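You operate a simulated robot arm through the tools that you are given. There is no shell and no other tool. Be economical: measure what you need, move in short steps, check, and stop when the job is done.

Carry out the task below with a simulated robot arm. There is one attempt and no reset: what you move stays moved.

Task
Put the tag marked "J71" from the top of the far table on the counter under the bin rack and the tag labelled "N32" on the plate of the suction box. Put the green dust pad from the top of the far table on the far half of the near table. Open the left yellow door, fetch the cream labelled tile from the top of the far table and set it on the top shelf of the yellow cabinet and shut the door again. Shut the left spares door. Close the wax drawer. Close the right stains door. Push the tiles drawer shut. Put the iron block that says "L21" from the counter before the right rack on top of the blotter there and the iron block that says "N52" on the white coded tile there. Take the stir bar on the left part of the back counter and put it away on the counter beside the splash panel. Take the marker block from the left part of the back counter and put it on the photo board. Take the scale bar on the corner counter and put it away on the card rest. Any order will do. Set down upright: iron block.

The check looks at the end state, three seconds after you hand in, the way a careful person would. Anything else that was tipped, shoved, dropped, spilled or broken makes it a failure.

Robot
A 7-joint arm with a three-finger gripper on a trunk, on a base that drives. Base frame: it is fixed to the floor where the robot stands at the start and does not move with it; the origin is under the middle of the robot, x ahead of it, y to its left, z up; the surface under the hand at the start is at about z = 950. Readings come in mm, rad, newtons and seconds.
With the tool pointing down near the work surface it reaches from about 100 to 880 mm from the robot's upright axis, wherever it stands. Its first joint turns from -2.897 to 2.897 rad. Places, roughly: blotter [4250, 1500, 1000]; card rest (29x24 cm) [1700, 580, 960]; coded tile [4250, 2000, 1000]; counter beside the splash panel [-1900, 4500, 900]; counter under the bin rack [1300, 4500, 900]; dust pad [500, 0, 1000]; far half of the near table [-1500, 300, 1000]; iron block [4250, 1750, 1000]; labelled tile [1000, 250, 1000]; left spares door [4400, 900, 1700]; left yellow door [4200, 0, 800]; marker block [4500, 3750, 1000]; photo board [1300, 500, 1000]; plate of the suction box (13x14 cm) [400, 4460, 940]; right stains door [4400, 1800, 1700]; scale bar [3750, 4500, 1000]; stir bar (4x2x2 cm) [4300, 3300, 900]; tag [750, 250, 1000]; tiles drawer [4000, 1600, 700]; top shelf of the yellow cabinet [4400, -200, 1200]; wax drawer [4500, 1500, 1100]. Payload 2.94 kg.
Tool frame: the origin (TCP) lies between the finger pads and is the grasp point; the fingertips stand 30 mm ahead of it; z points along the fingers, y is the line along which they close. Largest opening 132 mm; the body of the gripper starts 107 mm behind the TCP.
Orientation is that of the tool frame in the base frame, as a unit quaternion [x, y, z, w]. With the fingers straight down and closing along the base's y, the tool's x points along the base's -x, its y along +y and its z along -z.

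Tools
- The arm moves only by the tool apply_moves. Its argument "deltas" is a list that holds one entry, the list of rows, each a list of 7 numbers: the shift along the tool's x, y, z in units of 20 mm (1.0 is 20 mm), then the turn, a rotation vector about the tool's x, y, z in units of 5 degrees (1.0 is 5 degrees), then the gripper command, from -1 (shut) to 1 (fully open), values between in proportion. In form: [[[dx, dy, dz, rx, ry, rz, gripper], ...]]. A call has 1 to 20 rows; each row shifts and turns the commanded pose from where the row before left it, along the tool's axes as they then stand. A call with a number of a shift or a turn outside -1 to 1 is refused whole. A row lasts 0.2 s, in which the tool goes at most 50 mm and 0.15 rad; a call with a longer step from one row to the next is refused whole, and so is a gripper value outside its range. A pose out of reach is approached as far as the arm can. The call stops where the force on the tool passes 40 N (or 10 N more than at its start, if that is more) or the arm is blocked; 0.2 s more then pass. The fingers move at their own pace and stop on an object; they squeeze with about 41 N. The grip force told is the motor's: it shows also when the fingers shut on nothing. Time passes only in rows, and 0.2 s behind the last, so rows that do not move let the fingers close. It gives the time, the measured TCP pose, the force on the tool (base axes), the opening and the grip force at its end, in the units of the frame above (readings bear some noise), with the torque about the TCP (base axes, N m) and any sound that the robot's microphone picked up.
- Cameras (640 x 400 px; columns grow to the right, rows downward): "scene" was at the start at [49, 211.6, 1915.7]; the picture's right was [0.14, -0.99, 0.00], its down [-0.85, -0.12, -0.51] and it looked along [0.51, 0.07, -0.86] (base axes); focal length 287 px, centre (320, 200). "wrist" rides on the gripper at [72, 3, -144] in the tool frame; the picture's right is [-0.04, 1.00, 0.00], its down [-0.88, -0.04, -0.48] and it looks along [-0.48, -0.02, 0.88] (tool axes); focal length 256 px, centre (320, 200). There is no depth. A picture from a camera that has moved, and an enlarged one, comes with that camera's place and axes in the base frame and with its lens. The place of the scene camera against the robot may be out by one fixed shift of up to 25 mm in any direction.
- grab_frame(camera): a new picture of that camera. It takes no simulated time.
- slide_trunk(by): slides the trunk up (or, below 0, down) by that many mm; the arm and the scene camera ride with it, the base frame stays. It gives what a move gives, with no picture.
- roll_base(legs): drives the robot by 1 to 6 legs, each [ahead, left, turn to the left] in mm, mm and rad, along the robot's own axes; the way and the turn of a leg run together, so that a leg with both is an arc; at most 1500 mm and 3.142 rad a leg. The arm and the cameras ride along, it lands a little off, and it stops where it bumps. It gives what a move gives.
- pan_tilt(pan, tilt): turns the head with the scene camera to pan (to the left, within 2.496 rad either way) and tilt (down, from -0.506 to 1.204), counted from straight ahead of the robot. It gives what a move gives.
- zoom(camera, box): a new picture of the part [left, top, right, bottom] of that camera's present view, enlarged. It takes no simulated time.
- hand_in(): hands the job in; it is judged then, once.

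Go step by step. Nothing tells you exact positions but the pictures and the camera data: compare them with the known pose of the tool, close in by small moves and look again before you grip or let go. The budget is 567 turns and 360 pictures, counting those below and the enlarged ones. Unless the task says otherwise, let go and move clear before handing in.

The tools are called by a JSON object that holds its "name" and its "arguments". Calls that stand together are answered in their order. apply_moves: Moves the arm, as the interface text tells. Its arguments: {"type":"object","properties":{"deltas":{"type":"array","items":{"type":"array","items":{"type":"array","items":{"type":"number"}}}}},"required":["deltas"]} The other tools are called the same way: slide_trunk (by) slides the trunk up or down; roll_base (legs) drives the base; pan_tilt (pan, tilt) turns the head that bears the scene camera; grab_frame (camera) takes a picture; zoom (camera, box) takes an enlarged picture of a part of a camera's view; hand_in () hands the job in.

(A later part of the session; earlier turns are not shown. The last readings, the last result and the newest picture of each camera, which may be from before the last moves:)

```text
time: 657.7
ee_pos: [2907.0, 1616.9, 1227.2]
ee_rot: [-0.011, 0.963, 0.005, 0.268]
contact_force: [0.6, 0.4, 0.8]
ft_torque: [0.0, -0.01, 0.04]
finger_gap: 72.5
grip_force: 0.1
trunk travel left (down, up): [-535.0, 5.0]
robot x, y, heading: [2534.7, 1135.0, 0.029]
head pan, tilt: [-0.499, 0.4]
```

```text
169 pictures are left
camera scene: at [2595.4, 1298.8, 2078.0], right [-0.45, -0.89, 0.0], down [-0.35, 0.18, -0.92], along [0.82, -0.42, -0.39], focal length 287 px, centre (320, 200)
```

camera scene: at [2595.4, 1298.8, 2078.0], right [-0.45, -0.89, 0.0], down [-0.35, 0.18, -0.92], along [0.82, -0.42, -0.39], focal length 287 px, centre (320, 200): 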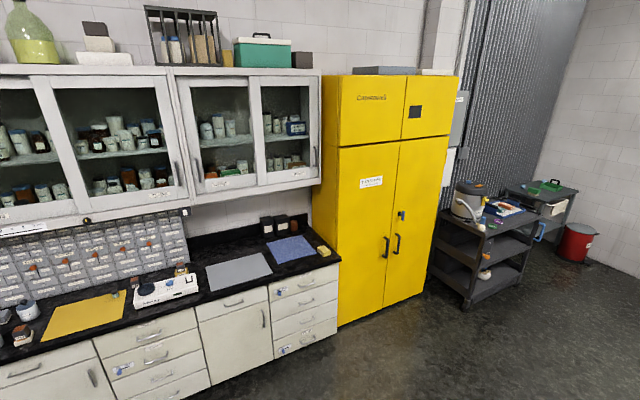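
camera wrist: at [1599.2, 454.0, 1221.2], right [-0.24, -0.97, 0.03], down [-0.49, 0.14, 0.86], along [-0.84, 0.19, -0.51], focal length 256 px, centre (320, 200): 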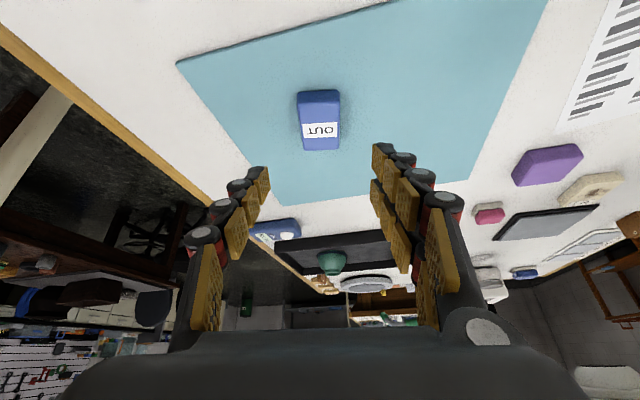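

Handle of the left yellow door ≈ (4225,−200), z 630–810; hinge at y≈+256. Bring the hand to the front, horizontal, lower the trunk, and drive there.

{"name": "apply_moves", "arguments": {"deltas": [[[0, -1, 0.4, 0, 0, 0, 0], [0, -1, 0.4, 0, 0, 0, 0], [0, -1, 0.4, 0, 0, 0, 0], [0, -1, 0.4, 0, 0, 0, 0], [0, -1, 0.4, 0, 0, 0, 0], [0, -1, 0.4, 0, 0, 0, 0], [0, -1, 0.4, 0, 0, 0, 0], [0, -1, 0.4, 0, 0, 0, 0], [0, -1, 0, 0, 0, 0, 0], [0, -1, 0, 0, 0, 0, 0], [0, -1, 0, 0, 0, 0, 0], [0, -1, 0, 0, 0, 0, 0], [0, -1, 0, 0, 0, 0, 0], [0, -1, 0, 0, 0, 0, 0], [0, -1, 0, 0, 0, 0, 0], [0, -1, 0, 0, 0, 0, 0], [0, -1, 0, 0, 0, 0, 0], [0, -1, 0, 0, 0, 0, 0], [0, -1, 0, 0, 0, 0, 0], [0, -1, 0, 0, 0, 0, 0]]]}}

{"name": "apply_moves", "arguments": {"deltas": [[[-0.5, 0, 0.8, 0, -1, 0, 0], [-0.5, 0, 0.8, 0, -1, 0, 0], [-0.5, 0, 0.8, 0, -1, 0, 0], [-0.5, 0, 0.8, 0, -1, 0, 0], [-0.5, 0, 0.8, 0, -1, 0, 0], [-0.5, 0, 0.8, 0, -1, 0, 0], [0, 0, 0.8, 0, -1, 0, 0], [0, 0, 0.8, 0, -1, 0, 0], [0, 0, 0, 0, -1, 0, 0], [0, 0, 0, 0, -1, 0, 0], [0, 0, 0, 0, -1, 0, 0], [0, 0, 0, 0, -0.8, 0, 0]]]}}

{"name": "roll_base", "arguments": {"legs": [[0, -1320, -0.03], [750, 0, 0]]}}

{"name": "slide_trunk", "arguments": {"by": -400}}

{"name": "grab_frame", "arguments": {"camera": "wrist"}}

{"name": "pan_tilt", "arguments": {"pan": 0.0, "tilt": 0.4}}

{"name": "grab_frame", "arguments": {"camera": "scene"}}

```text
time: 661.9
ee_pos: [2950.8, 1216.1, 1171.5]
ee_rot: [-0.012, 0.964, 0.005, 0.267]
contact_force: [-0.4, 0.0, -0.5]
ft_torque: [0.03, 0.0, 0.01]
finger_gap: 66.1
grip_force: 0.1
trunk travel left (down, up): [-535.0, 5.0]
robot x, y, heading: [2536.1, 1138.9, 0.022]
head pan, tilt: [-0.499, 0.4]
```

```text
time: 664.5
ee_pos: [3088.0, 1220.6, 1127.8]
ee_rot: [-0.008, 0.707, 0.01, 0.708]
contact_force: [0.5, -0.4, -0.2]
ft_torque: [0.0, -0.03, -0.03]
finger_gap: 66.0
grip_force: 0.0
trunk travel left (down, up): [-535.0, 5.0]
robot x, y, heading: [2538.4, 1138.5, 0.026]
head pan, tilt: [-0.499, 0.4]
```

```text
time: 674.8
ee_pos: [3881.4, -58.5, 1127.4]
ee_rot: [-0.019, 0.707, 0.022, 0.707]
contact_force: [0.5, 0.5, -0.2]
ft_torque: [0.05, 0.01, 0.0]
finger_gap: 66.1
grip_force: 0.1
trunk travel left (down, up): [-535.0, 5.0]
robot x, y, heading: [3332.6, -161.7, 0.058]
head pan, tilt: [-0.499, 0.4]
```

```text
time: 678.7
ee_pos: [3881.2, -59.2, 727.7]
ee_rot: [-0.019, 0.707, 0.021, 0.707]
contact_force: [-0.1, 1.0, 0.2]
ft_torque: [0.02, -0.01, -0.01]
finger_gap: 66.1
grip_force: 0.0
trunk travel left (down, up): [-135.0, 405.0]
robot x, y, heading: [3331.4, -160.3, 0.061]
head pan, tilt: [-0.499, 0.4]
```

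```text
168 pictures are left
camera wrist: at [3737.3, -64.0, 656.0], right [-0.06, 1.0, 0.05], down [-0.47, -0.07, 0.88], along [0.88, 0.03, 0.48], focal length 256 px, centre (320, 200)
```

wrist: 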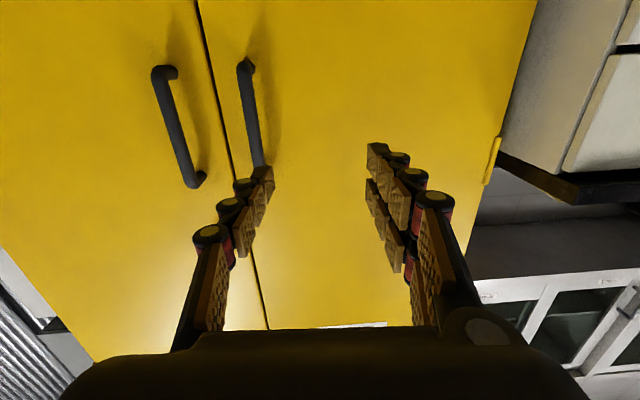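

```text
time: 679.6
ee_pos: [3879.9, -59.1, 727.6]
ee_rot: [-0.019, 0.707, 0.022, 0.707]
contact_force: [-0.8, 0.8, 0.1]
ft_torque: [-0.05, 0.0, -0.01]
finger_gap: 66.0
grip_force: 0.2
trunk travel left (down, up): [-135.0, 405.0]
robot x, y, heading: [3336.3, -156.2, 0.055]
head pan, tilt: [0.0, 0.4]
```

```text
167 pictures are left
camera scene: at [3396.4, 46.4, 1678.0], right [0.06, -1.0, 0.0], down [-0.39, -0.02, -0.92], along [0.92, 0.05, -0.39], focal length 287 px, centre (320, 200)
```

scene: 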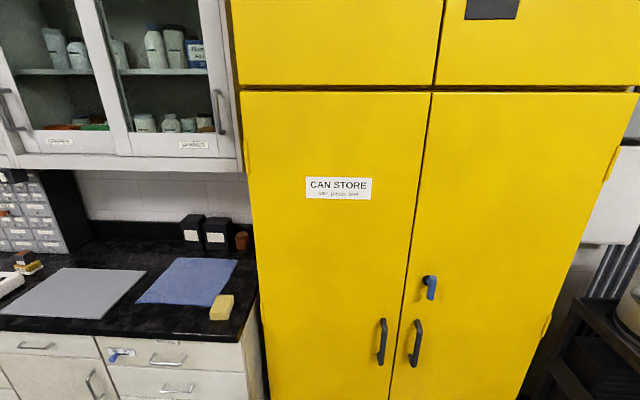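

{"name": "roll_base", "arguments": {"legs": [[0, -60, -0.057], [180, 0, 0]]}}

{"name": "grab_frame", "arguments": {"camera": "wrist"}}

```text
time: 681.7
ee_pos: [4072.3, -148.1, 728.6]
ee_rot: [0.0, 0.707, 0.003, 0.707]
contact_force: [-0.1, 0.8, 0.4]
ft_torque: [-0.01, 0.03, 0.02]
finger_gap: 66.2
grip_force: 0.0
trunk travel left (down, up): [-135.0, 405.0]
robot x, y, heading: [3520.7, -219.3, 0.001]
head pan, tilt: [0.0, 0.4]
```

```text
166 pictures are left
camera wrist: at [3927.7, -145.7, 656.0], right [0.0, 1.0, 0.05], down [-0.48, -0.04, 0.88], along [0.88, -0.02, 0.48], focal length 256 px, centre (320, 200)
```

wrist: 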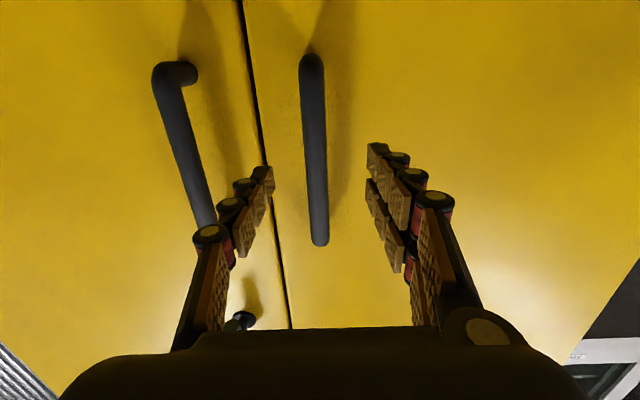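

{"name": "apply_moves", "arguments": {"deltas": [[[0, -0.1, 0.9, 0, 0, 0, 0], [0, -0.1, 0.9, 0, 0, 0, 0], [0, -0.1, 0.9, 0, 0, 0, 0], [0, 0, 0.9, 0, 0, 0, 0], [0, 0, 0.9, 0, 0, 0, 0]]]}}

{"name": "grab_frame", "arguments": {"camera": "wrist"}}

{"name": "grab_frame", "arguments": {"camera": "scene"}}

```text
time: 682.9
ee_pos: [4162.7, -153.5, 727.7]
ee_rot: [0.0, 0.707, 0.002, 0.707]
contact_force: [0.0, -0.5, -0.2]
ft_torque: [0.0, -0.02, 0.02]
finger_gap: 65.8
grip_force: 0.1
trunk travel left (down, up): [-135.0, 405.0]
robot x, y, heading: [3518.0, -220.8, 0.009]
head pan, tilt: [0.0, 0.4]
```

```text
165 pictures are left
camera wrist: at [4018.2, -151.9, 656.1], right [0.0, 1.0, 0.05], down [-0.48, -0.04, 0.88], along [0.88, -0.02, 0.48], focal length 256 px, centre (320, 200)
```

wrist: 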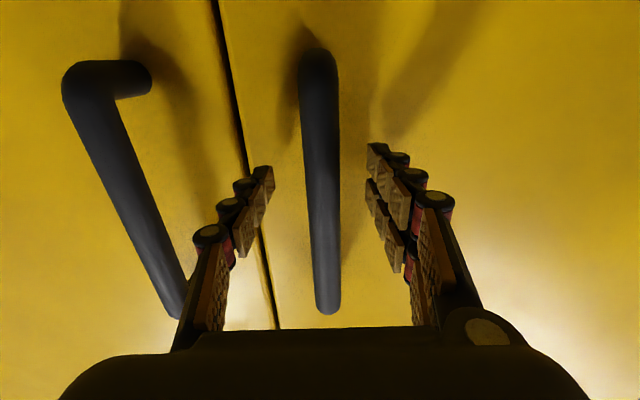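

```text
164 pictures are left
camera scene: at [3593.0, -15.7, 1678.0], right [0.0, -1.0, 0.0], down [-0.39, 0.0, -0.92], along [0.92, 0.0, -0.39], focal length 287 px, centre (320, 200)
```

scene: 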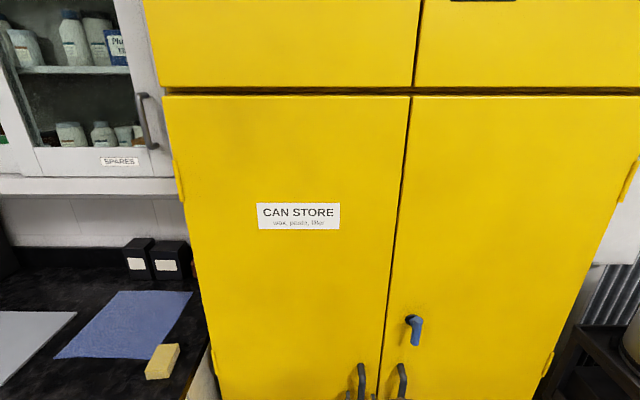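

{"name": "apply_moves", "arguments": {"deltas": [[[0, 0, 0.5, 0, 0, 0, 0], [0, 0, 0.5, 0, 0, 0, 0], [0, 0, 0, 0, 0, 0, -1], [0, 0, 0, 0, 0, 0, -1], [0, 0, 0, 0, 0, 0, -1], [0, 0, 0, 0, 0, 0, -1], [0, 0, 0, 0, 0, 0, -1]]]}}

{"name": "grab_frame", "arguments": {"camera": "wrist"}}

```text
time: 684.5
ee_pos: [4181.0, -153.4, 727.4]
ee_rot: [0.0, 0.707, 0.003, 0.707]
contact_force: [-2.9, 8.4, -1.4]
ft_torque: [-0.12, 0.12, -0.32]
finger_gap: 19.9
grip_force: 32.1
trunk travel left (down, up): [-135.0, 405.0]
robot x, y, heading: [3518.1, -218.5, 0.008]
head pan, tilt: [0.0, 0.4]
```

```text
163 pictures are left
camera wrist: at [4038.1, -150.1, 655.6], right [0.0, 1.0, 0.05], down [-0.48, -0.04, 0.88], along [0.88, -0.02, 0.48], focal length 256 px, centre (320, 200)
```

wrist: 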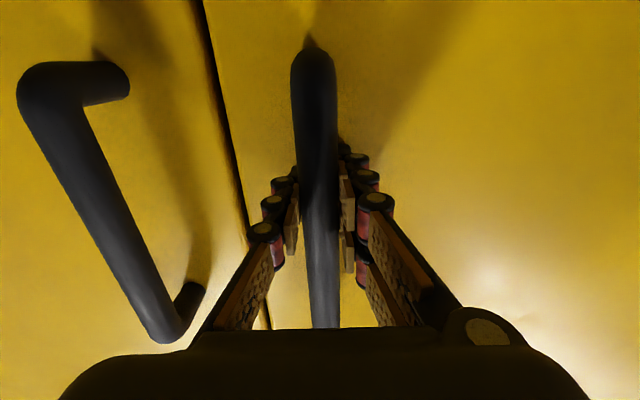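

Handle gripped. I'll pull the door by a rigid rotation of the whole robot about the hinge (≈(4245,314)), in small legs.

{"name": "roll_base", "arguments": {"legs": [[-46.5, 63.5, -0.0873]]}}

{"name": "grab_frame", "arguments": {"camera": "scene"}}

```text
time: 685.5
ee_pos: [4141.9, -146.2, 728.5]
ee_rot: [0.031, 0.706, -0.029, 0.707]
contact_force: [10.2, 26.7, -2.9]
ft_torque: [-0.22, 0.38, -0.3]
finger_gap: 19.8
grip_force: 42.0
trunk travel left (down, up): [-135.0, 405.0]
robot x, y, heading: [3471.1, -152.0, -0.082]
head pan, tilt: [0.0, 0.4]
```

```text
162 pictures are left
camera scene: at [3566.5, 46.2, 1677.8], right [-0.09, -1.0, 0.0], down [-0.39, 0.03, -0.92], along [0.92, -0.08, -0.39], focal length 287 px, centre (320, 200)
```

scene: 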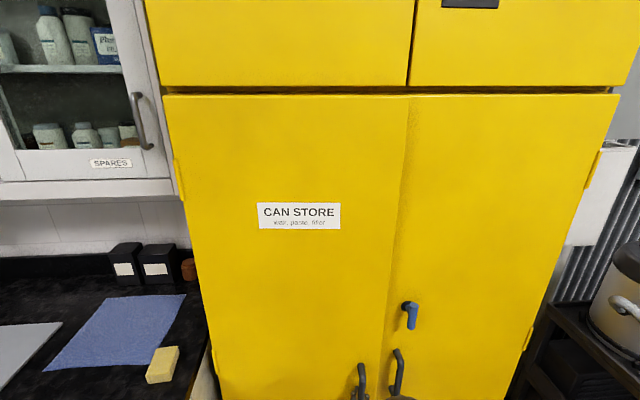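

{"name": "apply_moves", "arguments": {"deltas": [[[0, 0.2, 0, 0, 0, 0, -1], [0, 0, 0, 0, 0, 0, -1]]]}}

{"name": "roll_base", "arguments": {"legs": [[-46.5, 66, -0.0873]]}}

```text
time: 686.1
ee_pos: [4142.8, -143.5, 727.0]
ee_rot: [0.033, 0.706, -0.029, 0.707]
contact_force: [2.4, -15.1, -1.7]
ft_torque: [-0.36, 0.51, 0.02]
finger_gap: 19.9
grip_force: 41.1
trunk travel left (down, up): [-135.0, 405.0]
robot x, y, heading: [3474.9, -152.2, -0.084]
head pan, tilt: [0.0, 0.4]
```

```text
time: 687.2
ee_pos: [4101.7, -133.7, 726.5]
ee_rot: [0.064, 0.704, -0.06, 0.705]
contact_force: [-7.3, -31.6, 2.9]
ft_torque: [-0.22, 0.42, 0.51]
finger_gap: 19.6
grip_force: 40.3
trunk travel left (down, up): [-135.0, 405.0]
robot x, y, heading: [3434.3, -81.1, -0.173]
head pan, tilt: [0.0, 0.4]
```

{"name": "apply_moves", "arguments": {"deltas": [[[0, -0.14, 0, 0, 0, 0, -1], [0, 0, 0, 0, 0, 0, -1]]]}}

{"name": "roll_base", "arguments": {"legs": [[-46.5, 64, -0.0873]]}}

{"name": "apply_moves", "arguments": {"deltas": [[[0, 0, 0, 0, 0, 0, -1]]]}}

{"name": "grab_frame", "arguments": {"camera": "scene"}}

```text
time: 687.8
ee_pos: [4102.8, -134.0, 727.3]
ee_rot: [0.062, 0.704, -0.06, 0.705]
contact_force: [8.3, 6.1, -1.1]
ft_torque: [-0.07, 0.68, -0.18]
finger_gap: 19.8
grip_force: 40.9
trunk travel left (down, up): [-135.0, 405.0]
robot x, y, heading: [3438.2, -80.4, -0.17]
head pan, tilt: [0.0, 0.4]
```

```text
time: 688.9
ee_pos: [4062.1, -119.8, 728.0]
ee_rot: [0.094, 0.7, -0.092, 0.702]
contact_force: [6.2, 3.2, 3.3]
ft_torque: [-0.15, 0.35, -0.06]
finger_gap: 19.8
grip_force: 40.3
trunk travel left (down, up): [-135.0, 405.0]
robot x, y, heading: [3403.7, -7.1, -0.254]
head pan, tilt: [0.0, 0.4]
```

```text
time: 689.3
ee_pos: [4062.9, -119.3, 728.2]
ee_rot: [0.096, 0.7, -0.093, 0.702]
contact_force: [4.9, -0.8, -2.4]
ft_torque: [-0.18, 0.41, -0.06]
finger_gap: 20.0
grip_force: 41.2
trunk travel left (down, up): [-135.0, 405.0]
robot x, y, heading: [3403.9, -7.8, -0.263]
head pan, tilt: [0.0, 0.4]
```

```text
161 pictures are left
camera scene: at [3527.0, 171.4, 1678.0], right [-0.26, -0.97, 0.0], down [-0.38, 0.1, -0.92], along [0.89, -0.24, -0.39], focal length 287 px, centre (320, 200)
```

scene: 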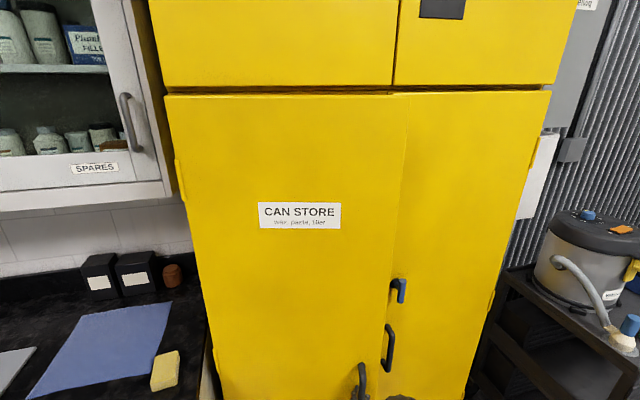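

Works well. Continue the rotation.

{"name": "roll_base", "arguments": {"legs": [[-46.5, 64, -0.0873], [-46.5, 64, -0.0873]]}}

{"name": "apply_moves", "arguments": {"deltas": [[[0, 0, 0, 0, 0, 0, -1]]]}}

```text
time: 691.0
ee_pos: [3989.6, -79.7, 728.3]
ee_rot: [0.154, 0.69, -0.153, 0.691]
contact_force: [1.2, -6.6, 0.1]
ft_torque: [-0.13, 0.29, 0.15]
finger_gap: 20.0
grip_force: 41.0
trunk travel left (down, up): [-135.0, 405.0]
robot x, y, heading: [3360.7, 143.6, -0.434]
head pan, tilt: [0.0, 0.4]
```

```text
time: 691.4
ee_pos: [3990.1, -78.4, 728.5]
ee_rot: [0.154, 0.69, -0.152, 0.691]
contact_force: [2.4, -4.2, -3.9]
ft_torque: [-0.12, 0.32, -0.03]
finger_gap: 20.0
grip_force: 41.3
trunk travel left (down, up): [-135.0, 405.0]
robot x, y, heading: [3361.0, 146.2, -0.435]
head pan, tilt: [0.0, 0.4]
```

{"name": "roll_base", "arguments": {"legs": [[-46.5, 64, -0.0873], [-46.5, 64, -0.0873], [-46.5, 64, -0.0873]]}}

{"name": "grab_frame", "arguments": {"camera": "scene"}}

```text
time: 693.7
ee_pos: [3897.5, 1.9, 728.2]
ee_rot: [0.242, 0.663, -0.241, 0.666]
contact_force: [17.7, 9.0, -2.1]
ft_torque: [0.04, 0.32, -0.15]
finger_gap: 19.9
grip_force: 40.8
trunk travel left (down, up): [-135.0, 405.0]
robot x, y, heading: [3345.6, 377.4, -0.694]
head pan, tilt: [0.0, 0.4]
```

```text
160 pictures are left
camera scene: at [3529.4, 497.3, 1677.9], right [-0.64, -0.77, 0.0], down [-0.3, 0.25, -0.92], along [0.71, -0.59, -0.39], focal length 287 px, centre (320, 200)
```

scene: 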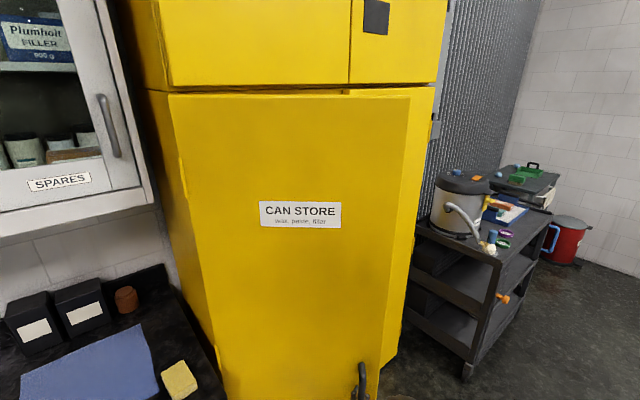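

{"name": "apply_moves", "arguments": {"deltas": [[[0, 0.1, 0, 0, 0, 0, -1], [0, 0, 0, 0, 0, 0, -1]]]}}

{"name": "roll_base", "arguments": {"legs": [[-46.5, 64, -0.0873], [-46.5, 64, -0.0873], [-46.5, 64, -0.0873]]}}

{"name": "apply_moves", "arguments": {"deltas": [[[0, 0, 0, 0, 0, 0, -1]]]}}

```text
time: 694.3
ee_pos: [3896.3, 2.4, 728.2]
ee_rot: [0.243, 0.663, -0.241, 0.666]
contact_force: [-1.9, -8.7, -6.2]
ft_torque: [-0.41, -0.07, 0.0]
finger_gap: 19.9
grip_force: 40.8
trunk travel left (down, up): [-135.0, 405.0]
robot x, y, heading: [3346.5, 376.1, -0.701]
head pan, tilt: [0.0, 0.4]
```

```text
time: 697.0
ee_pos: [3830.0, 108.9, 728.3]
ee_rot: [0.325, 0.627, -0.324, 0.629]
contact_force: [0.7, 0.2, -3.3]
ft_torque: [-0.23, -0.09, 0.02]
finger_gap: 19.9
grip_force: 40.7
trunk travel left (down, up): [-135.0, 405.0]
robot x, y, heading: [3393.3, 613.8, -0.955]
head pan, tilt: [0.0, 0.4]
stopped in leg 3: the force on the tool passed its limit at 43 N (the readings are from after the stop); the commanded pose is now the measured one
```

```text
time: 697.4
ee_pos: [3829.0, 109.6, 727.1]
ee_rot: [0.324, 0.628, -0.323, 0.629]
contact_force: [2.3, 2.0, -3.8]
ft_torque: [0.03, 0.18, -0.04]
finger_gap: 20.0
grip_force: 40.8
trunk travel left (down, up): [-135.0, 405.0]
robot x, y, heading: [3391.4, 614.2, -0.955]
head pan, tilt: [0.0, 0.4]
```

{"name": "roll_base", "arguments": {"legs": [[-46.9, 64.8, -0.0873], [-46.9, 64.8, -0.0873]]}}

{"name": "apply_moves", "arguments": {"deltas": [[[0, 0, 0, 0, 0, 0, -1]]]}}

{"name": "roll_base", "arguments": {"legs": [[-46.9, 64.8, -0.0873], [-46.9, 64.8, -0.0873]]}}

{"name": "apply_moves", "arguments": {"deltas": [[[0, 0, 0, 0, 0, 0, -1]]]}}

{"name": "grab_frame", "arguments": {"camera": "scene"}}

```text
time: 699.1
ee_pos: [3801.9, 186.9, 728.0]
ee_rot: [0.377, 0.598, -0.378, 0.598]
contact_force: [25.6, 10.4, -4.4]
ft_torque: [0.19, 0.14, -0.28]
finger_gap: 20.0
grip_force: 41.1
trunk travel left (down, up): [-135.0, 405.0]
robot x, y, heading: [3457.6, 762.2, -1.132]
head pan, tilt: [0.0, 0.4]
```

```text
time: 699.5
ee_pos: [3801.6, 186.9, 727.5]
ee_rot: [0.377, 0.597, -0.377, 0.6]
contact_force: [5.9, 5.4, -2.8]
ft_torque: [0.13, 0.11, -0.02]
finger_gap: 20.1
grip_force: 41.1
trunk travel left (down, up): [-135.0, 405.0]
robot x, y, heading: [3459.0, 761.5, -1.13]
head pan, tilt: [0.0, 0.4]
```

```text
time: 701.2
ee_pos: [3790.3, 269.5, 729.0]
ee_rot: [0.427, 0.561, -0.429, 0.564]
contact_force: [18.9, 5.1, -5.3]
ft_torque: [0.03, 0.1, -0.1]
finger_gap: 19.5
grip_force: 40.5
trunk travel left (down, up): [-135.0, 405.0]
robot x, y, heading: [3549.3, 893.5, -1.306]
head pan, tilt: [0.0, 0.4]
```

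```text
time: 701.6
ee_pos: [3790.2, 269.9, 727.6]
ee_rot: [0.427, 0.564, -0.427, 0.564]
contact_force: [3.9, 3.9, -2.8]
ft_torque: [0.03, 0.02, -0.02]
finger_gap: 20.1
grip_force: 40.5
trunk travel left (down, up): [-135.0, 405.0]
robot x, y, heading: [3551.6, 892.4, -1.306]
head pan, tilt: [0.0, 0.4]
```

```text
159 pictures are left
camera scene: at [3762.3, 892.4, 1678.0], right [-0.97, -0.26, 0.0], down [-0.1, 0.38, -0.92], along [0.24, -0.89, -0.39], focal length 287 px, centre (320, 200)
```

scene: 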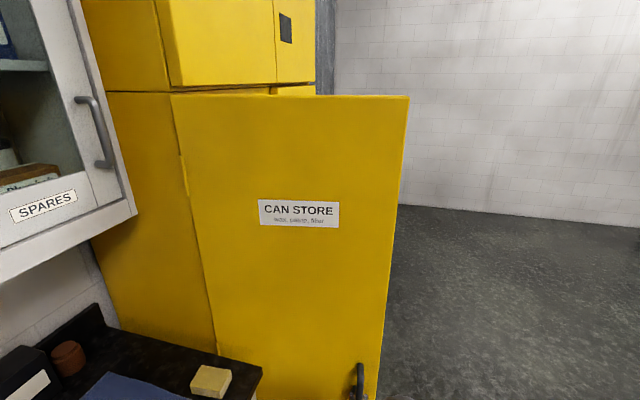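

{"name": "roll_base", "arguments": {"legs": [[-46.9, 64.8, -0.0873], [-46.9, 64.8, -0.0873]]}}

{"name": "apply_moves", "arguments": {"deltas": [[[0, 0, 0, 0, 0, 0, -1]]]}}

{"name": "roll_base", "arguments": {"legs": [[-46.9, 64.8, -0.0873]]}}

{"name": "apply_moves", "arguments": {"deltas": [[[0, 0, 0, 0, 0, 0, -1], [0, 0, 0, 0, 0, 0, 0], [0, 0, 0, 0, 0, 0, 0], [0, 0, 0, 0, 0, 0, 0], [0, 0, -1, 0, 0, 0, 0], [0, 0, -1, 0, 0, 0, 0], [0, 0, -1, 0, 0, 0, 0], [0, 0, -1, 0, 0, 0, 0]]]}}

{"name": "grab_frame", "arguments": {"camera": "scene"}}

```text
time: 703.4
ee_pos: [3791.6, 350.0, 727.8]
ee_rot: [0.474, 0.524, -0.475, 0.525]
contact_force: [27.5, -2.2, -6.6]
ft_torque: [0.16, 0.09, -0.27]
finger_gap: 19.9
grip_force: 40.5
trunk travel left (down, up): [-135.0, 405.0]
robot x, y, heading: [3663.0, 1006.6, -1.483]
head pan, tilt: [0.0, 0.4]
```

```text
time: 703.8
ee_pos: [3794.2, 350.9, 729.6]
ee_rot: [0.473, 0.525, -0.474, 0.526]
contact_force: [7.1, 1.1, -3.9]
ft_torque: [0.43, 0.04, -0.08]
finger_gap: 20.0
grip_force: 40.6
trunk travel left (down, up): [-135.0, 405.0]
robot x, y, heading: [3664.3, 1009.3, -1.487]
head pan, tilt: [0.0, 0.4]
```

```text
time: 704.7
ee_pos: [3793.3, 371.1, 730.8]
ee_rot: [0.489, 0.508, -0.491, 0.512]
contact_force: [1.5, -9.2, -6.4]
ft_torque: [0.57, 0.07, -0.13]
finger_gap: 20.0
grip_force: 41.5
trunk travel left (down, up): [-135.0, 405.0]
robot x, y, heading: [3699.8, 1037.5, -1.538]
head pan, tilt: [0.0, 0.4]
stopped in leg 1: the force on the tool passed its limit at 54 N (the readings are from after the stop); the commanded pose is now the measured one
```

```text
time: 706.5
ee_pos: [3792.5, 451.9, 730.4]
ee_rot: [0.487, 0.507, -0.491, 0.514]
contact_force: [-0.6, -0.1, -0.1]
ft_torque: [-0.01, 0.03, 0.0]
finger_gap: 66.3
grip_force: 0.1
trunk travel left (down, up): [-135.0, 405.0]
robot x, y, heading: [3704.1, 1035.1, -1.536]
head pan, tilt: [0.0, 0.4]
```

```text
158 pictures are left
camera scene: at [3905.7, 993.3, 1678.0], right [-1.0, -0.03, 0.0], down [-0.01, 0.39, -0.92], along [0.03, -0.92, -0.39], focal length 287 px, centre (320, 200)
```

scene: 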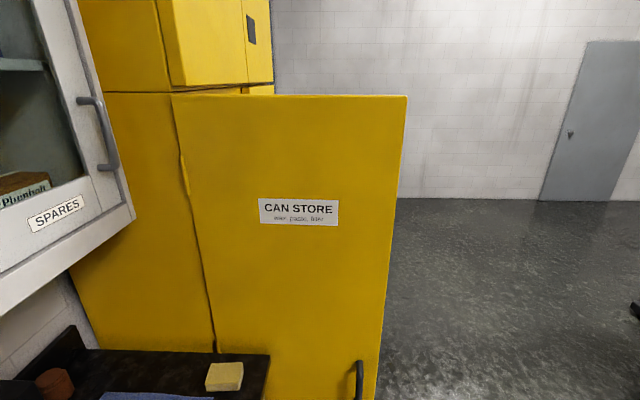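

Door is open ~88° and released. Now fetch the cream tile from the right side of the far table. Back off, raise the trunk and drive round the far end.

{"name": "roll_base", "arguments": {"legs": [[-300, 0, 0], [0, -700, 0], [1450, 0, 0], [1200, 0, 0]]}}

{"name": "slide_trunk", "arguments": {"by": 400}}

{"name": "pan_tilt", "arguments": {"pan": -0.8, "tilt": 0.6}}

{"name": "grab_frame", "arguments": {"camera": "scene"}}

```text
time: 724.4
ee_pos: [3231.5, -1917.2, 731.1]
ee_rot: [0.485, 0.509, -0.489, 0.516]
contact_force: [1.4, 0.4, -0.5]
ft_torque: [-0.04, 0.02, 0.03]
finger_gap: 66.2
grip_force: 0.0
trunk travel left (down, up): [-135.0, 405.0]
robot x, y, heading: [3135.1, -1332.5, -1.523]
head pan, tilt: [0.0, 0.4]
```

```text
time: 728.2
ee_pos: [3229.3, -1916.4, 1129.8]
ee_rot: [0.485, 0.509, -0.489, 0.516]
contact_force: [-0.9, 0.2, 0.1]
ft_torque: [0.01, -0.01, 0.01]
finger_gap: 66.0
grip_force: 0.1
trunk travel left (down, up): [-535.0, 5.0]
robot x, y, heading: [3135.9, -1333.8, -1.527]
head pan, tilt: [0.0, 0.4]
```

```text
time: 729.4
ee_pos: [3230.1, -1917.3, 1130.1]
ee_rot: [0.485, 0.509, -0.489, 0.516]
contact_force: [0.2, 0.3, -0.1]
ft_torque: [-0.02, -0.01, 0.0]
finger_gap: 66.1
grip_force: 0.1
trunk travel left (down, up): [-535.0, 5.0]
robot x, y, heading: [3138.3, -1332.9, -1.528]
head pan, tilt: [-0.799, 0.6]
```

```text
157 pictures are left
camera scene: at [3274.9, -1346.8, 2059.8], right [-0.73, 0.69, 0.0], down [0.39, 0.41, -0.83], along [-0.57, -0.6, -0.56], focal length 287 px, centre (320, 200)
```

scene: 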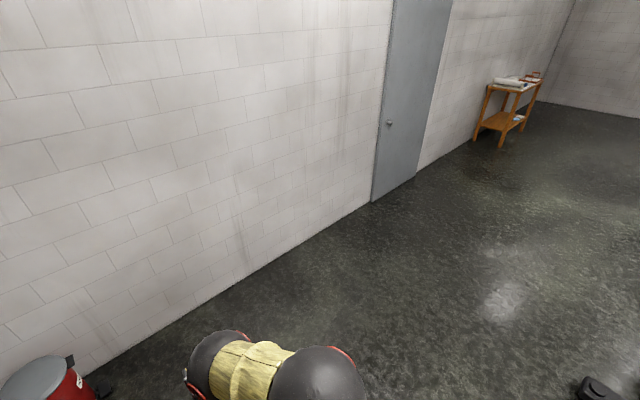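

{"name": "roll_base", "arguments": {"legs": [[0, -1450, -0.04], [0, -840, 0], [0, 0, 3.14]]}}

{"name": "pan_tilt", "arguments": {"pan": -0.5, "tilt": 0.6}}

{"name": "grab_frame", "arguments": {"camera": "scene"}}

```text
time: 747.8
ee_pos: [814.4, -796.5, 1129.4]
ee_rot: [-0.489, 0.506, 0.495, 0.51]
contact_force: [-0.5, 0.3, -0.7]
ft_torque: [0.0, -0.03, 0.04]
finger_gap: 66.1
grip_force: 0.1
trunk travel left (down, up): [-535.0, 5.0]
robot x, y, heading: [858.9, -1385.3, 1.526]
head pan, tilt: [-0.799, 0.6]
```

```text
time: 748.6
ee_pos: [815.6, -795.8, 1130.7]
ee_rot: [-0.487, 0.507, 0.494, 0.512]
contact_force: [-0.1, 0.6, 0.5]
ft_torque: [0.05, 0.02, 0.0]
finger_gap: 66.0
grip_force: 0.1
trunk travel left (down, up): [-535.0, 5.0]
robot x, y, heading: [857.6, -1388.8, 1.529]
head pan, tilt: [-0.499, 0.6]
```

```text
156 pictures are left
camera scene: at [725.0, -1321.7, 2059.8], right [0.86, -0.52, 0.0], down [-0.29, -0.48, -0.82], along [0.43, 0.71, -0.57], focal length 287 px, centre (320, 200)
```

scene: 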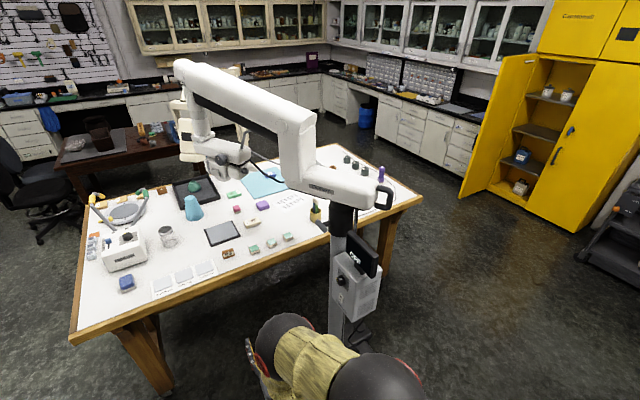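

{"name": "zoom", "arguments": {"camera": "scene", "box": [160, 130, 340, 280]}}

{"name": "zoom", "arguments": {"camera": "scene", "box": [470, 40, 640, 240]}}

```text
2.67 times, centred on (250, 205) of scene
camera zoom: at [725.0, -1321.7, 2059.8], right [0.86, -0.52, 0.0], down [-0.29, -0.48, -0.82], along [0.43, 0.71, -0.57], focal length 766 px, centre (507, 187)
```

zoom: 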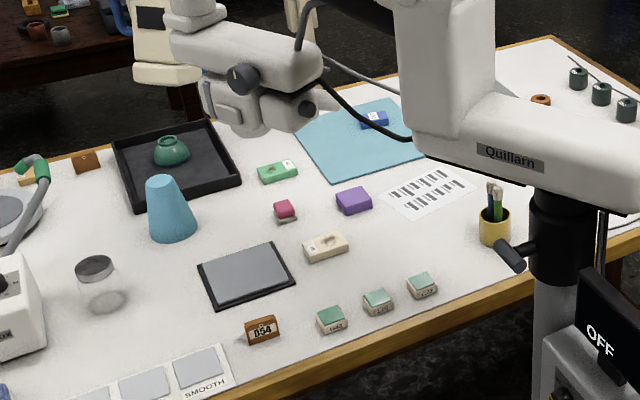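

```text
2.00 times, centred on (555, 140) of scene
camera zoom: at [725.0, -1321.7, 2059.8], right [0.86, -0.52, 0.0], down [-0.29, -0.48, -0.82], along [0.43, 0.71, -0.57], focal length 575 px, centre (-150, 320)
```

zoom: 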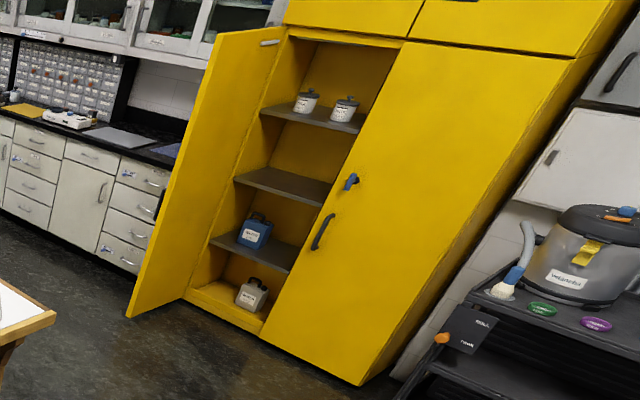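

The cream tile is clearly accessible from this side, at about (1045,47), with ~40 mm gap to the tablet. Pitch the hand to 60°, pull it in, then drive up to the table edge.

{"name": "apply_moves", "arguments": {"deltas": [[[0, 0, -0.5, 0, 1, 0, 0.4], [0, 0, -0.5, 0, 1, 0, 0.4], [0, 0, -0.5, 0, 1, 0, 0.4], [0, 0, -0.5, 0, 1, 0, 0.4], [0, 0, -0.5, 0, 1, 0, 0.4], [0, 0, -0.5, 0, 1, 0, 0.4], [0, 0, -0.5, 0, 0, 0, 0.4]]]}}

{"name": "roll_base", "arguments": {"legs": [[620, 60, 0.04]]}}

{"name": "grab_frame", "arguments": {"camera": "wrist"}}

{"name": "grab_frame", "arguments": {"camera": "scene"}}

```text
time: 750.2
ee_pos: [811.2, -863.5, 1147.9]
ee_rot: [-0.599, 0.623, 0.35, 0.362]
contact_force: [-0.3, -1.1, -0.9]
ft_torque: [-0.04, -0.04, 0.02]
finger_gap: 92.5
grip_force: 0.1
trunk travel left (down, up): [-535.0, 5.0]
robot x, y, heading: [860.0, -1389.3, 1.529]
head pan, tilt: [-0.499, 0.6]
```

```text
time: 753.7
ee_pos: [738.0, -244.7, 1146.7]
ee_rot: [0.614, -0.608, -0.359, -0.353]
contact_force: [0.1, 0.8, -0.2]
ft_torque: [-0.02, 0.0, -0.04]
finger_gap: 92.6
grip_force: 0.1
trunk travel left (down, up): [-535.0, 5.0]
robot x, y, heading: [810.4, -769.3, 1.577]
head pan, tilt: [-0.499, 0.6]
```

```text
153 pictures are left
camera wrist: at [737.2, -407.0, 1155.3], right [-1.0, 0.01, 0.04], down [0.04, 0.02, 1.0], along [0.01, 1.0, -0.02], focal length 256 px, centre (320, 200)
```

wrist: 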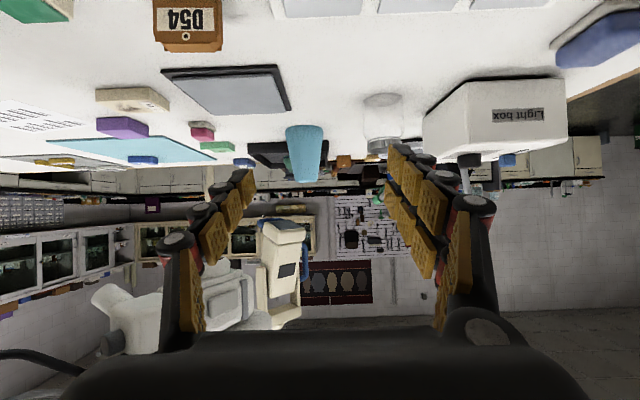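

```text
152 pictures are left
camera scene: at [673.5, -708.2, 2059.8], right [0.88, -0.48, 0.0], down [-0.27, -0.5, -0.82], along [0.39, 0.73, -0.57], focal length 287 px, centre (320, 200)
```

scene: 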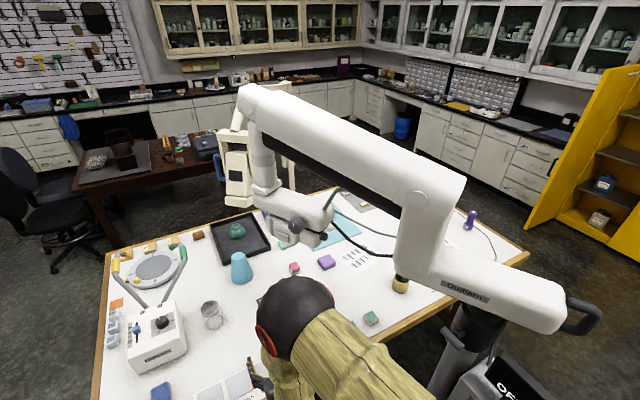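

The white head's underside is at z≈1250, so a hand kept below ~1150 is safe. Move sideways to x≈1040 and look at the tile.

{"name": "apply_moves", "arguments": {"deltas": [[[0, -1, 0, 0, 0, 0, 0.6], [0, -1, 0, 0, 0, 0, 0.6], [0, -1, 0, 0, 0, 0, 0.6], [0, -1, 0, 0, 0, 0, 0.6], [0, -1, 0, 0, 0, 0, 0.6], [0, -1, 0, 0, 0, 0, 0.6], [0, -1, 0, 0, 0, 0, 0.6], [0, -1, 0, 0, 0, 0, 0.6], [0, -1, 0, 0, 0, 0, 0.6], [0, -1, 0, 0, 0, 0, 0.6], [0, -1, 0, 0, 0, 0, 0.6], [0, -1, 0, 0, 0, 0, 0.6], [0, -1, 0, 0, 0, 0, 0.6], [0, -1, 0, 0, 0, 0, 0.6], [0, -1, 0, 0, 0, 0, 0.6]]]}}

{"name": "grab_frame", "arguments": {"camera": "wrist"}}

{"name": "grab_frame", "arguments": {"camera": "scene"}}

```text
time: 756.9
ee_pos: [1041.3, -242.4, 1148.9]
ee_rot: [0.614, -0.607, -0.36, -0.352]
contact_force: [0.6, -0.2, 0.0]
ft_torque: [0.01, 0.03, 0.01]
finger_gap: 105.6
grip_force: 0.0
trunk travel left (down, up): [-535.0, 5.0]
robot x, y, heading: [812.2, -770.2, 1.575]
head pan, tilt: [-0.499, 0.6]
```

```text
151 pictures are left
camera wrist: at [1039.0, -404.3, 1155.7], right [-1.0, 0.01, 0.04], down [0.04, 0.02, 1.0], along [0.01, 1.0, -0.02], focal length 256 px, centre (320, 200)
```

wrist: 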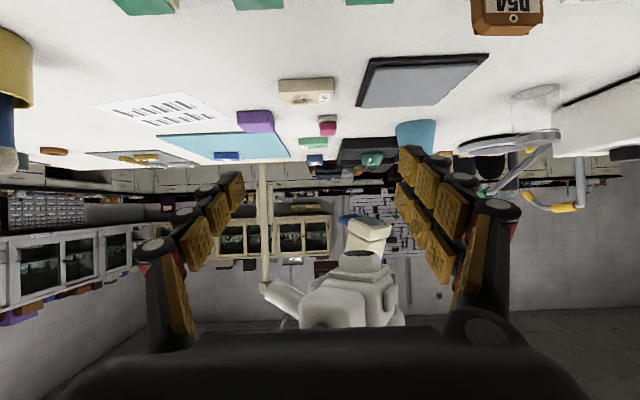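

```text
150 pictures are left
camera scene: at [674.8, -709.4, 2059.9], right [0.88, -0.48, 0.0], down [-0.27, -0.5, -0.82], along [0.39, 0.73, -0.57], focal length 287 px, centre (320, 200)
```

scene: 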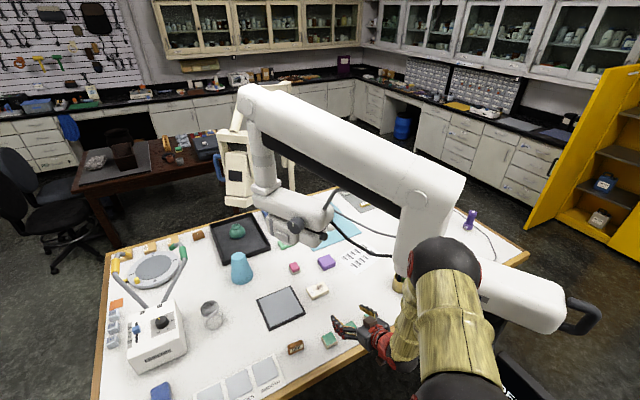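

My elbow is getting close to the white arm's elbow. Retrace, and instead stand further left with the robot turned toward the tile so the elbow stays on the line.

{"name": "apply_moves", "arguments": {"deltas": [[[0, 1, 0, 0, 0, 0, 0.6], [0, 1, 0, 0, 0, 0, 0.6], [0, 1, 0, 0, 0, 0, 0.6], [0, 1, 0, 0, 0, 0, 0.6], [0, 1, 0, 0, 0, 0, 0.6], [0, 1, 0, 0, 0, 0, 0.6], [0, 1, 0, 0, 0, 0, 0.6], [0, 1, 0, 0, 0, 0, 0.6], [0, 1, 0, 0, 0, 0, 0.6], [0, 1, 0, 0, 0, 0, 0.6], [0, 1, 0, 0, 0, 0, 0.6], [0, 1, 0, 0, 0, 0, 0.6], [0, 1, 0, 0, 0, 0, 0.6], [0, 1, 0, 0, 0, 0, 0.6], [0, 1, 0, 0, 0, 0, 0.6]]]}}

{"name": "roll_base", "arguments": {"legs": [[0, 172, 0], [0, 0, -0.62]]}}

{"name": "grab_frame", "arguments": {"camera": "scene"}}

```text
time: 760.1
ee_pos: [738.5, -248.1, 1147.3]
ee_rot: [0.613, -0.609, -0.358, -0.354]
contact_force: [-0.1, 0.1, -0.3]
ft_torque: [0.0, -0.02, -0.04]
finger_gap: 105.4
grip_force: 0.0
trunk travel left (down, up): [-535.0, 5.0]
robot x, y, heading: [810.7, -767.3, 1.572]
head pan, tilt: [-0.499, 0.6]
```

```text
time: 763.3
ee_pos: [886.7, -305.5, 1147.7]
ee_rot: [-0.396, 0.768, 0.233, 0.447]
contact_force: [0.6, 0.1, -0.7]
ft_torque: [0.01, -0.01, 0.02]
finger_gap: 105.6
grip_force: 0.0
trunk travel left (down, up): [-535.0, 5.0]
robot x, y, heading: [640.2, -769.6, 0.949]
head pan, tilt: [-0.499, 0.6]
```

```text
149 pictures are left
camera scene: at [556.6, -632.3, 2059.8], right [0.43, -0.9, 0.0], down [-0.51, -0.24, -0.82], along [0.74, 0.36, -0.57], focal length 287 px, centre (320, 200)
```

scene: 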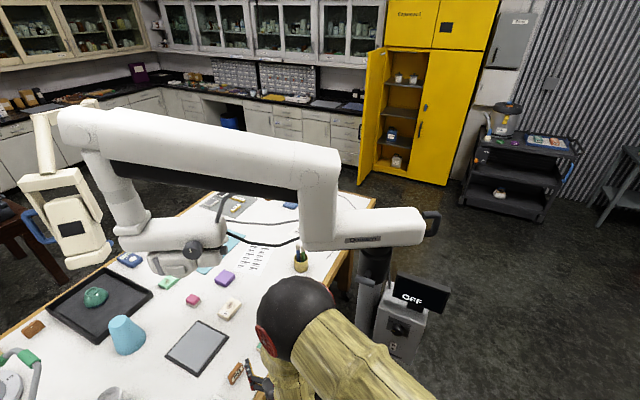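

{"name": "roll_base", "arguments": {"legs": [[150, 110, 0]]}}

{"name": "apply_moves", "arguments": {"deltas": [[[0, 0, 0, -0.87, 0, -0.5, 0.6], [0, 0, 0, -0.87, 0, -0.5, 0.6], [0, 0, 0, -0.87, 0, -0.5, 0.6], [0, 0, 0, -0.87, 0, -0.5, 0.6], [0, 0, 0, -0.87, 0, -0.5, 0.6], [0, 0, 0, -0.87, 0, -0.5, 0.6], [0, 0, 0, -0.87, 0, -0.5, 0.6]]]}}

{"name": "grab_frame", "arguments": {"camera": "scene"}}

{"name": "grab_frame", "arguments": {"camera": "wrist"}}

```text
time: 764.8
ee_pos: [883.3, -117.8, 1147.5]
ee_rot: [-0.396, 0.768, 0.232, 0.448]
contact_force: [-0.5, 0.8, -0.6]
ft_torque: [0.02, 0.0, -0.05]
finger_gap: 105.6
grip_force: 0.1
trunk travel left (down, up): [-535.0, 5.0]
robot x, y, heading: [631.5, -582.7, 0.944]
head pan, tilt: [-0.499, 0.6]
```

```text
time: 766.4
ee_pos: [883.5, -119.3, 1148.4]
ee_rot: [-0.61, 0.612, 0.355, 0.358]
contact_force: [0.2, 0.0, 0.4]
ft_torque: [-0.01, 0.02, 0.0]
finger_gap: 105.5
grip_force: 0.0
trunk travel left (down, up): [-535.0, 5.0]
robot x, y, heading: [634.7, -581.5, 0.944]
head pan, tilt: [-0.499, 0.6]
```

```text
148 pictures are left
camera scene: at [554.2, -445.4, 2059.9], right [0.43, -0.9, 0.0], down [-0.51, -0.24, -0.82], along [0.74, 0.36, -0.57], focal length 287 px, centre (320, 200)
```

scene: 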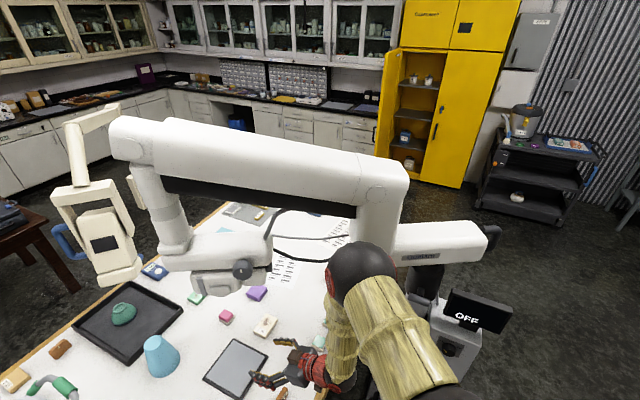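

```text
147 pictures are left
camera wrist: at [879.0, -280.5, 1156.2], right [-1.0, 0.03, 0.04], down [0.04, 0.02, 1.0], along [0.03, 1.0, -0.02], focal length 256 px, centre (320, 200)
```

wrist: 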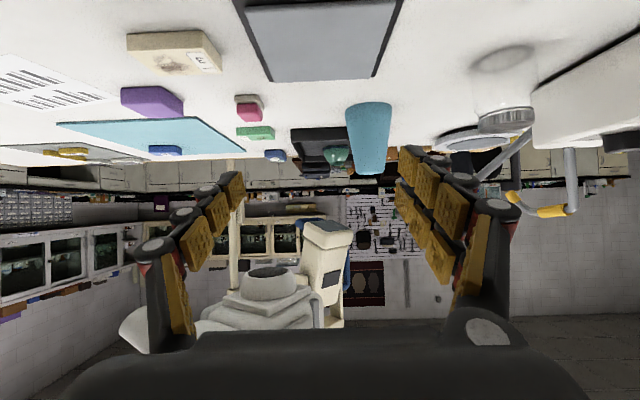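

The elbow again nears the white arm with that yaw. Better: point the tool along +x (closing along y); then the wrist trails at smaller x and the elbow stays left. Rotate the hand.

{"name": "apply_moves", "arguments": {"deltas": [[[0, 0, 0, 0.87, 0, 0.5, 0.6], [0, 0, 0, 0.87, 0, 0.5, 0.6], [0, 0, 0, 0.87, 0, 0.5, 0.6], [0, 0, 0, 0.87, 0, 0.5, 0.6], [0, 0, 0, 0.87, 0, 0.5, 0.6], [0, 0, 0, 0.87, 0, 0.5, 0.6], [0, 0, 0, 0.87, 0, 0.5, 0.6], [0, 0, 0, 0.87, 0, 0.5, 0.6], [0, 0, 0, 0.87, 0, 0.5, 0.6], [0, 0, 0, 0.87, 0, 0.5, 0.6], [0, 0, 0, 0.87, 0, 0.5, 0.6], [0, 0, 0, 0.87, 0, 0.5, 0.6], [0, 0, 0, 0.87, 0, 0.5, 0.6], [0, 0, 0, 0.87, 0, 0.5, 0.6], [0, 0, 0, 0.87, 0, 0.5, 0.6], [0, 0, 0, 0.87, 0, 0.5, 0.6], [0, 0, 0, 0.87, 0, 0.5, 0.6], [0, 0, 0, 0.87, 0, 0.5, 0.6]]]}}

{"name": "grab_frame", "arguments": {"camera": "scene"}}

{"name": "grab_frame", "arguments": {"camera": "wrist"}}

```text
time: 770.2
ee_pos: [883.8, -119.8, 1148.2]
ee_rot: [0.007, 0.865, 0.001, 0.502]
contact_force: [0.4, 0.2, 0.2]
ft_torque: [-0.03, 0.0, -0.01]
finger_gap: 105.5
grip_force: 0.1
trunk travel left (down, up): [-535.0, 5.0]
robot x, y, heading: [633.7, -582.2, 0.944]
head pan, tilt: [-0.499, 0.6]
```

```text
146 pictures are left
camera scene: at [553.3, -444.3, 2059.7], right [0.43, -0.9, 0.0], down [-0.51, -0.24, -0.82], along [0.74, 0.36, -0.57], focal length 287 px, centre (320, 200)
```

scene: 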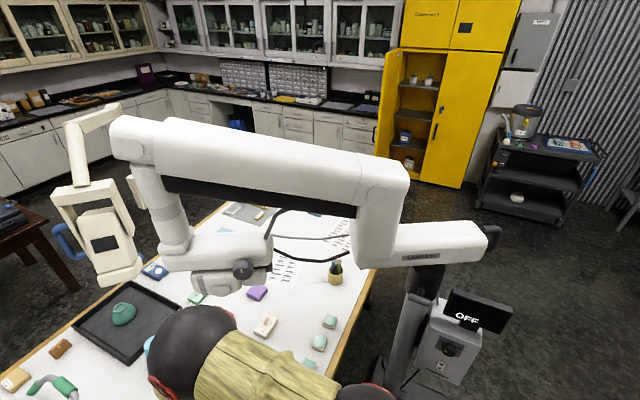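

```text
145 pictures are left
camera wrist: at [722.4, -113.7, 1157.0], right [0.03, 1.0, 0.05], down [0.02, -0.05, 1.0], along [1.0, -0.03, -0.02], focal length 256 px, centre (320, 200)
```

wrist: 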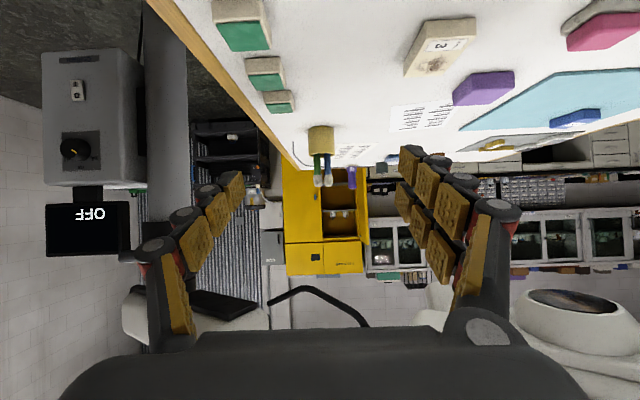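

The elbow would end up beside the white head this way. Try a steeper hand: pitch only 30° leaning toward −y (closing along x), which keeps the elbow nearer its natural plane; check it before going in.

{"name": "apply_moves", "arguments": {"deltas": [[[0, 0, 0, 0, 1, 0, 0.6], [0, 0, 0, 0, 1, 0, 0.6], [0, 0, 0, 0, 1, 0, 0.6], [0, 0, 0, 0, 1, 0, 0.6], [0, 0, 0, 0, 1, 0, 0.6], [0, 0, 0, 0, 1, 0, 0.6]]]}}

{"name": "apply_moves", "arguments": {"deltas": [[[0, 0, 0, -0.5, 0, -0.87, 0.6], [0, 0, 0, -0.5, 0, -0.87, 0.6], [0, 0, 0, -0.5, 0, -0.87, 0.6], [0, 0, 0, -0.5, 0, -0.87, 0.6], [0, 0, 0, -0.5, 0, -0.87, 0.6], [0, 0, 0, -0.5, 0, -0.87, 0.6], [0, 0, 0, -0.5, 0, -0.87, 0.6], [0, 0, 0, -0.5, 0, -0.87, 0.6], [0, 0, 0, -0.5, 0, -0.87, 0.6], [0, 0, 0, -0.5, 0, -0.87, 0.6], [0, 0, 0, -0.5, 0, -0.87, 0.6], [0, 0, 0, -0.5, 0, -0.87, 0.6], [0, 0, 0, -0.5, 0, -0.87, 0.6], [0, 0, 0, -0.5, 0, -0.87, 0.6], [0, 0, 0, -0.5, 0, -0.87, 0.6], [0, 0, 0, -0.5, 0, -0.87, 0.6], [0, 0, 0, -0.5, 0, -0.87, 0.6], [0, 0, 0, -0.5, 0, -0.87, 0.6]]]}}

{"name": "grab_frame", "arguments": {"camera": "scene"}}

{"name": "grab_frame", "arguments": {"camera": "wrist"}}

```text
time: 771.6
ee_pos: [883.3, -119.7, 1148.3]
ee_rot: [0.006, 0.965, 0.002, 0.26]
contact_force: [0.5, 0.8, 0.6]
ft_torque: [0.0, 0.01, -0.04]
finger_gap: 105.6
grip_force: 0.0
trunk travel left (down, up): [-535.0, 5.0]
robot x, y, heading: [633.8, -582.1, 0.945]
head pan, tilt: [-0.499, 0.6]
```

```text
time: 775.4
ee_pos: [882.2, -117.8, 1147.3]
ee_rot: [-0.682, 0.683, 0.182, 0.186]
contact_force: [0.1, -0.2, -0.1]
ft_torque: [0.01, 0.01, 0.05]
finger_gap: 105.8
grip_force: 0.1
trunk travel left (down, up): [-535.0, 5.0]
robot x, y, heading: [634.5, -582.8, 0.95]
head pan, tilt: [-0.499, 0.6]
```

```text
144 pictures are left
camera scene: at [554.1, -445.0, 2059.8], right [0.43, -0.9, 0.0], down [-0.51, -0.24, -0.82], along [0.74, 0.36, -0.57], focal length 287 px, centre (320, 200)
```

scene: 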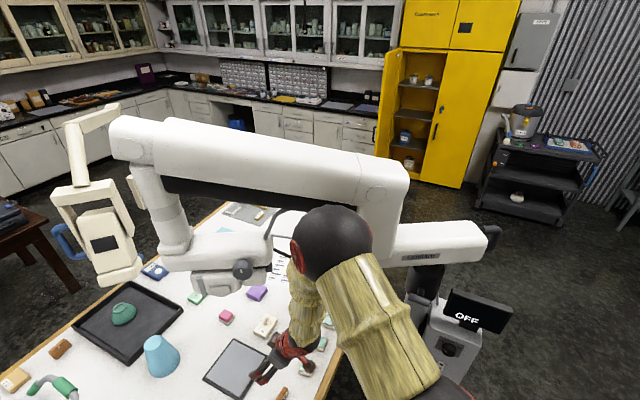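

```text
143 pictures are left
camera wrist: at [878.5, -253.6, 1235.8], right [-1.0, 0.04, 0.02], down [0.03, 0.52, 0.85], along [0.03, 0.85, -0.52], focal length 256 px, centre (320, 200)
```

wrist: 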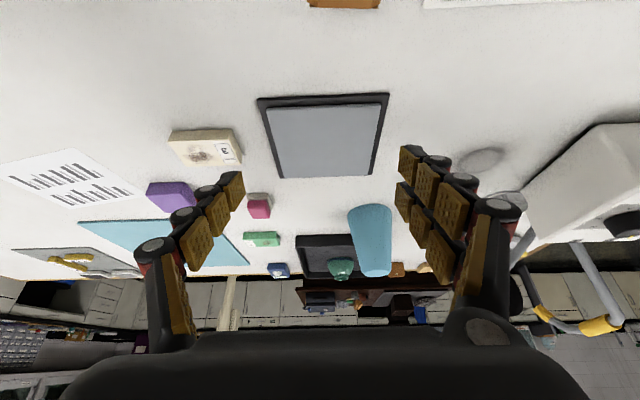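

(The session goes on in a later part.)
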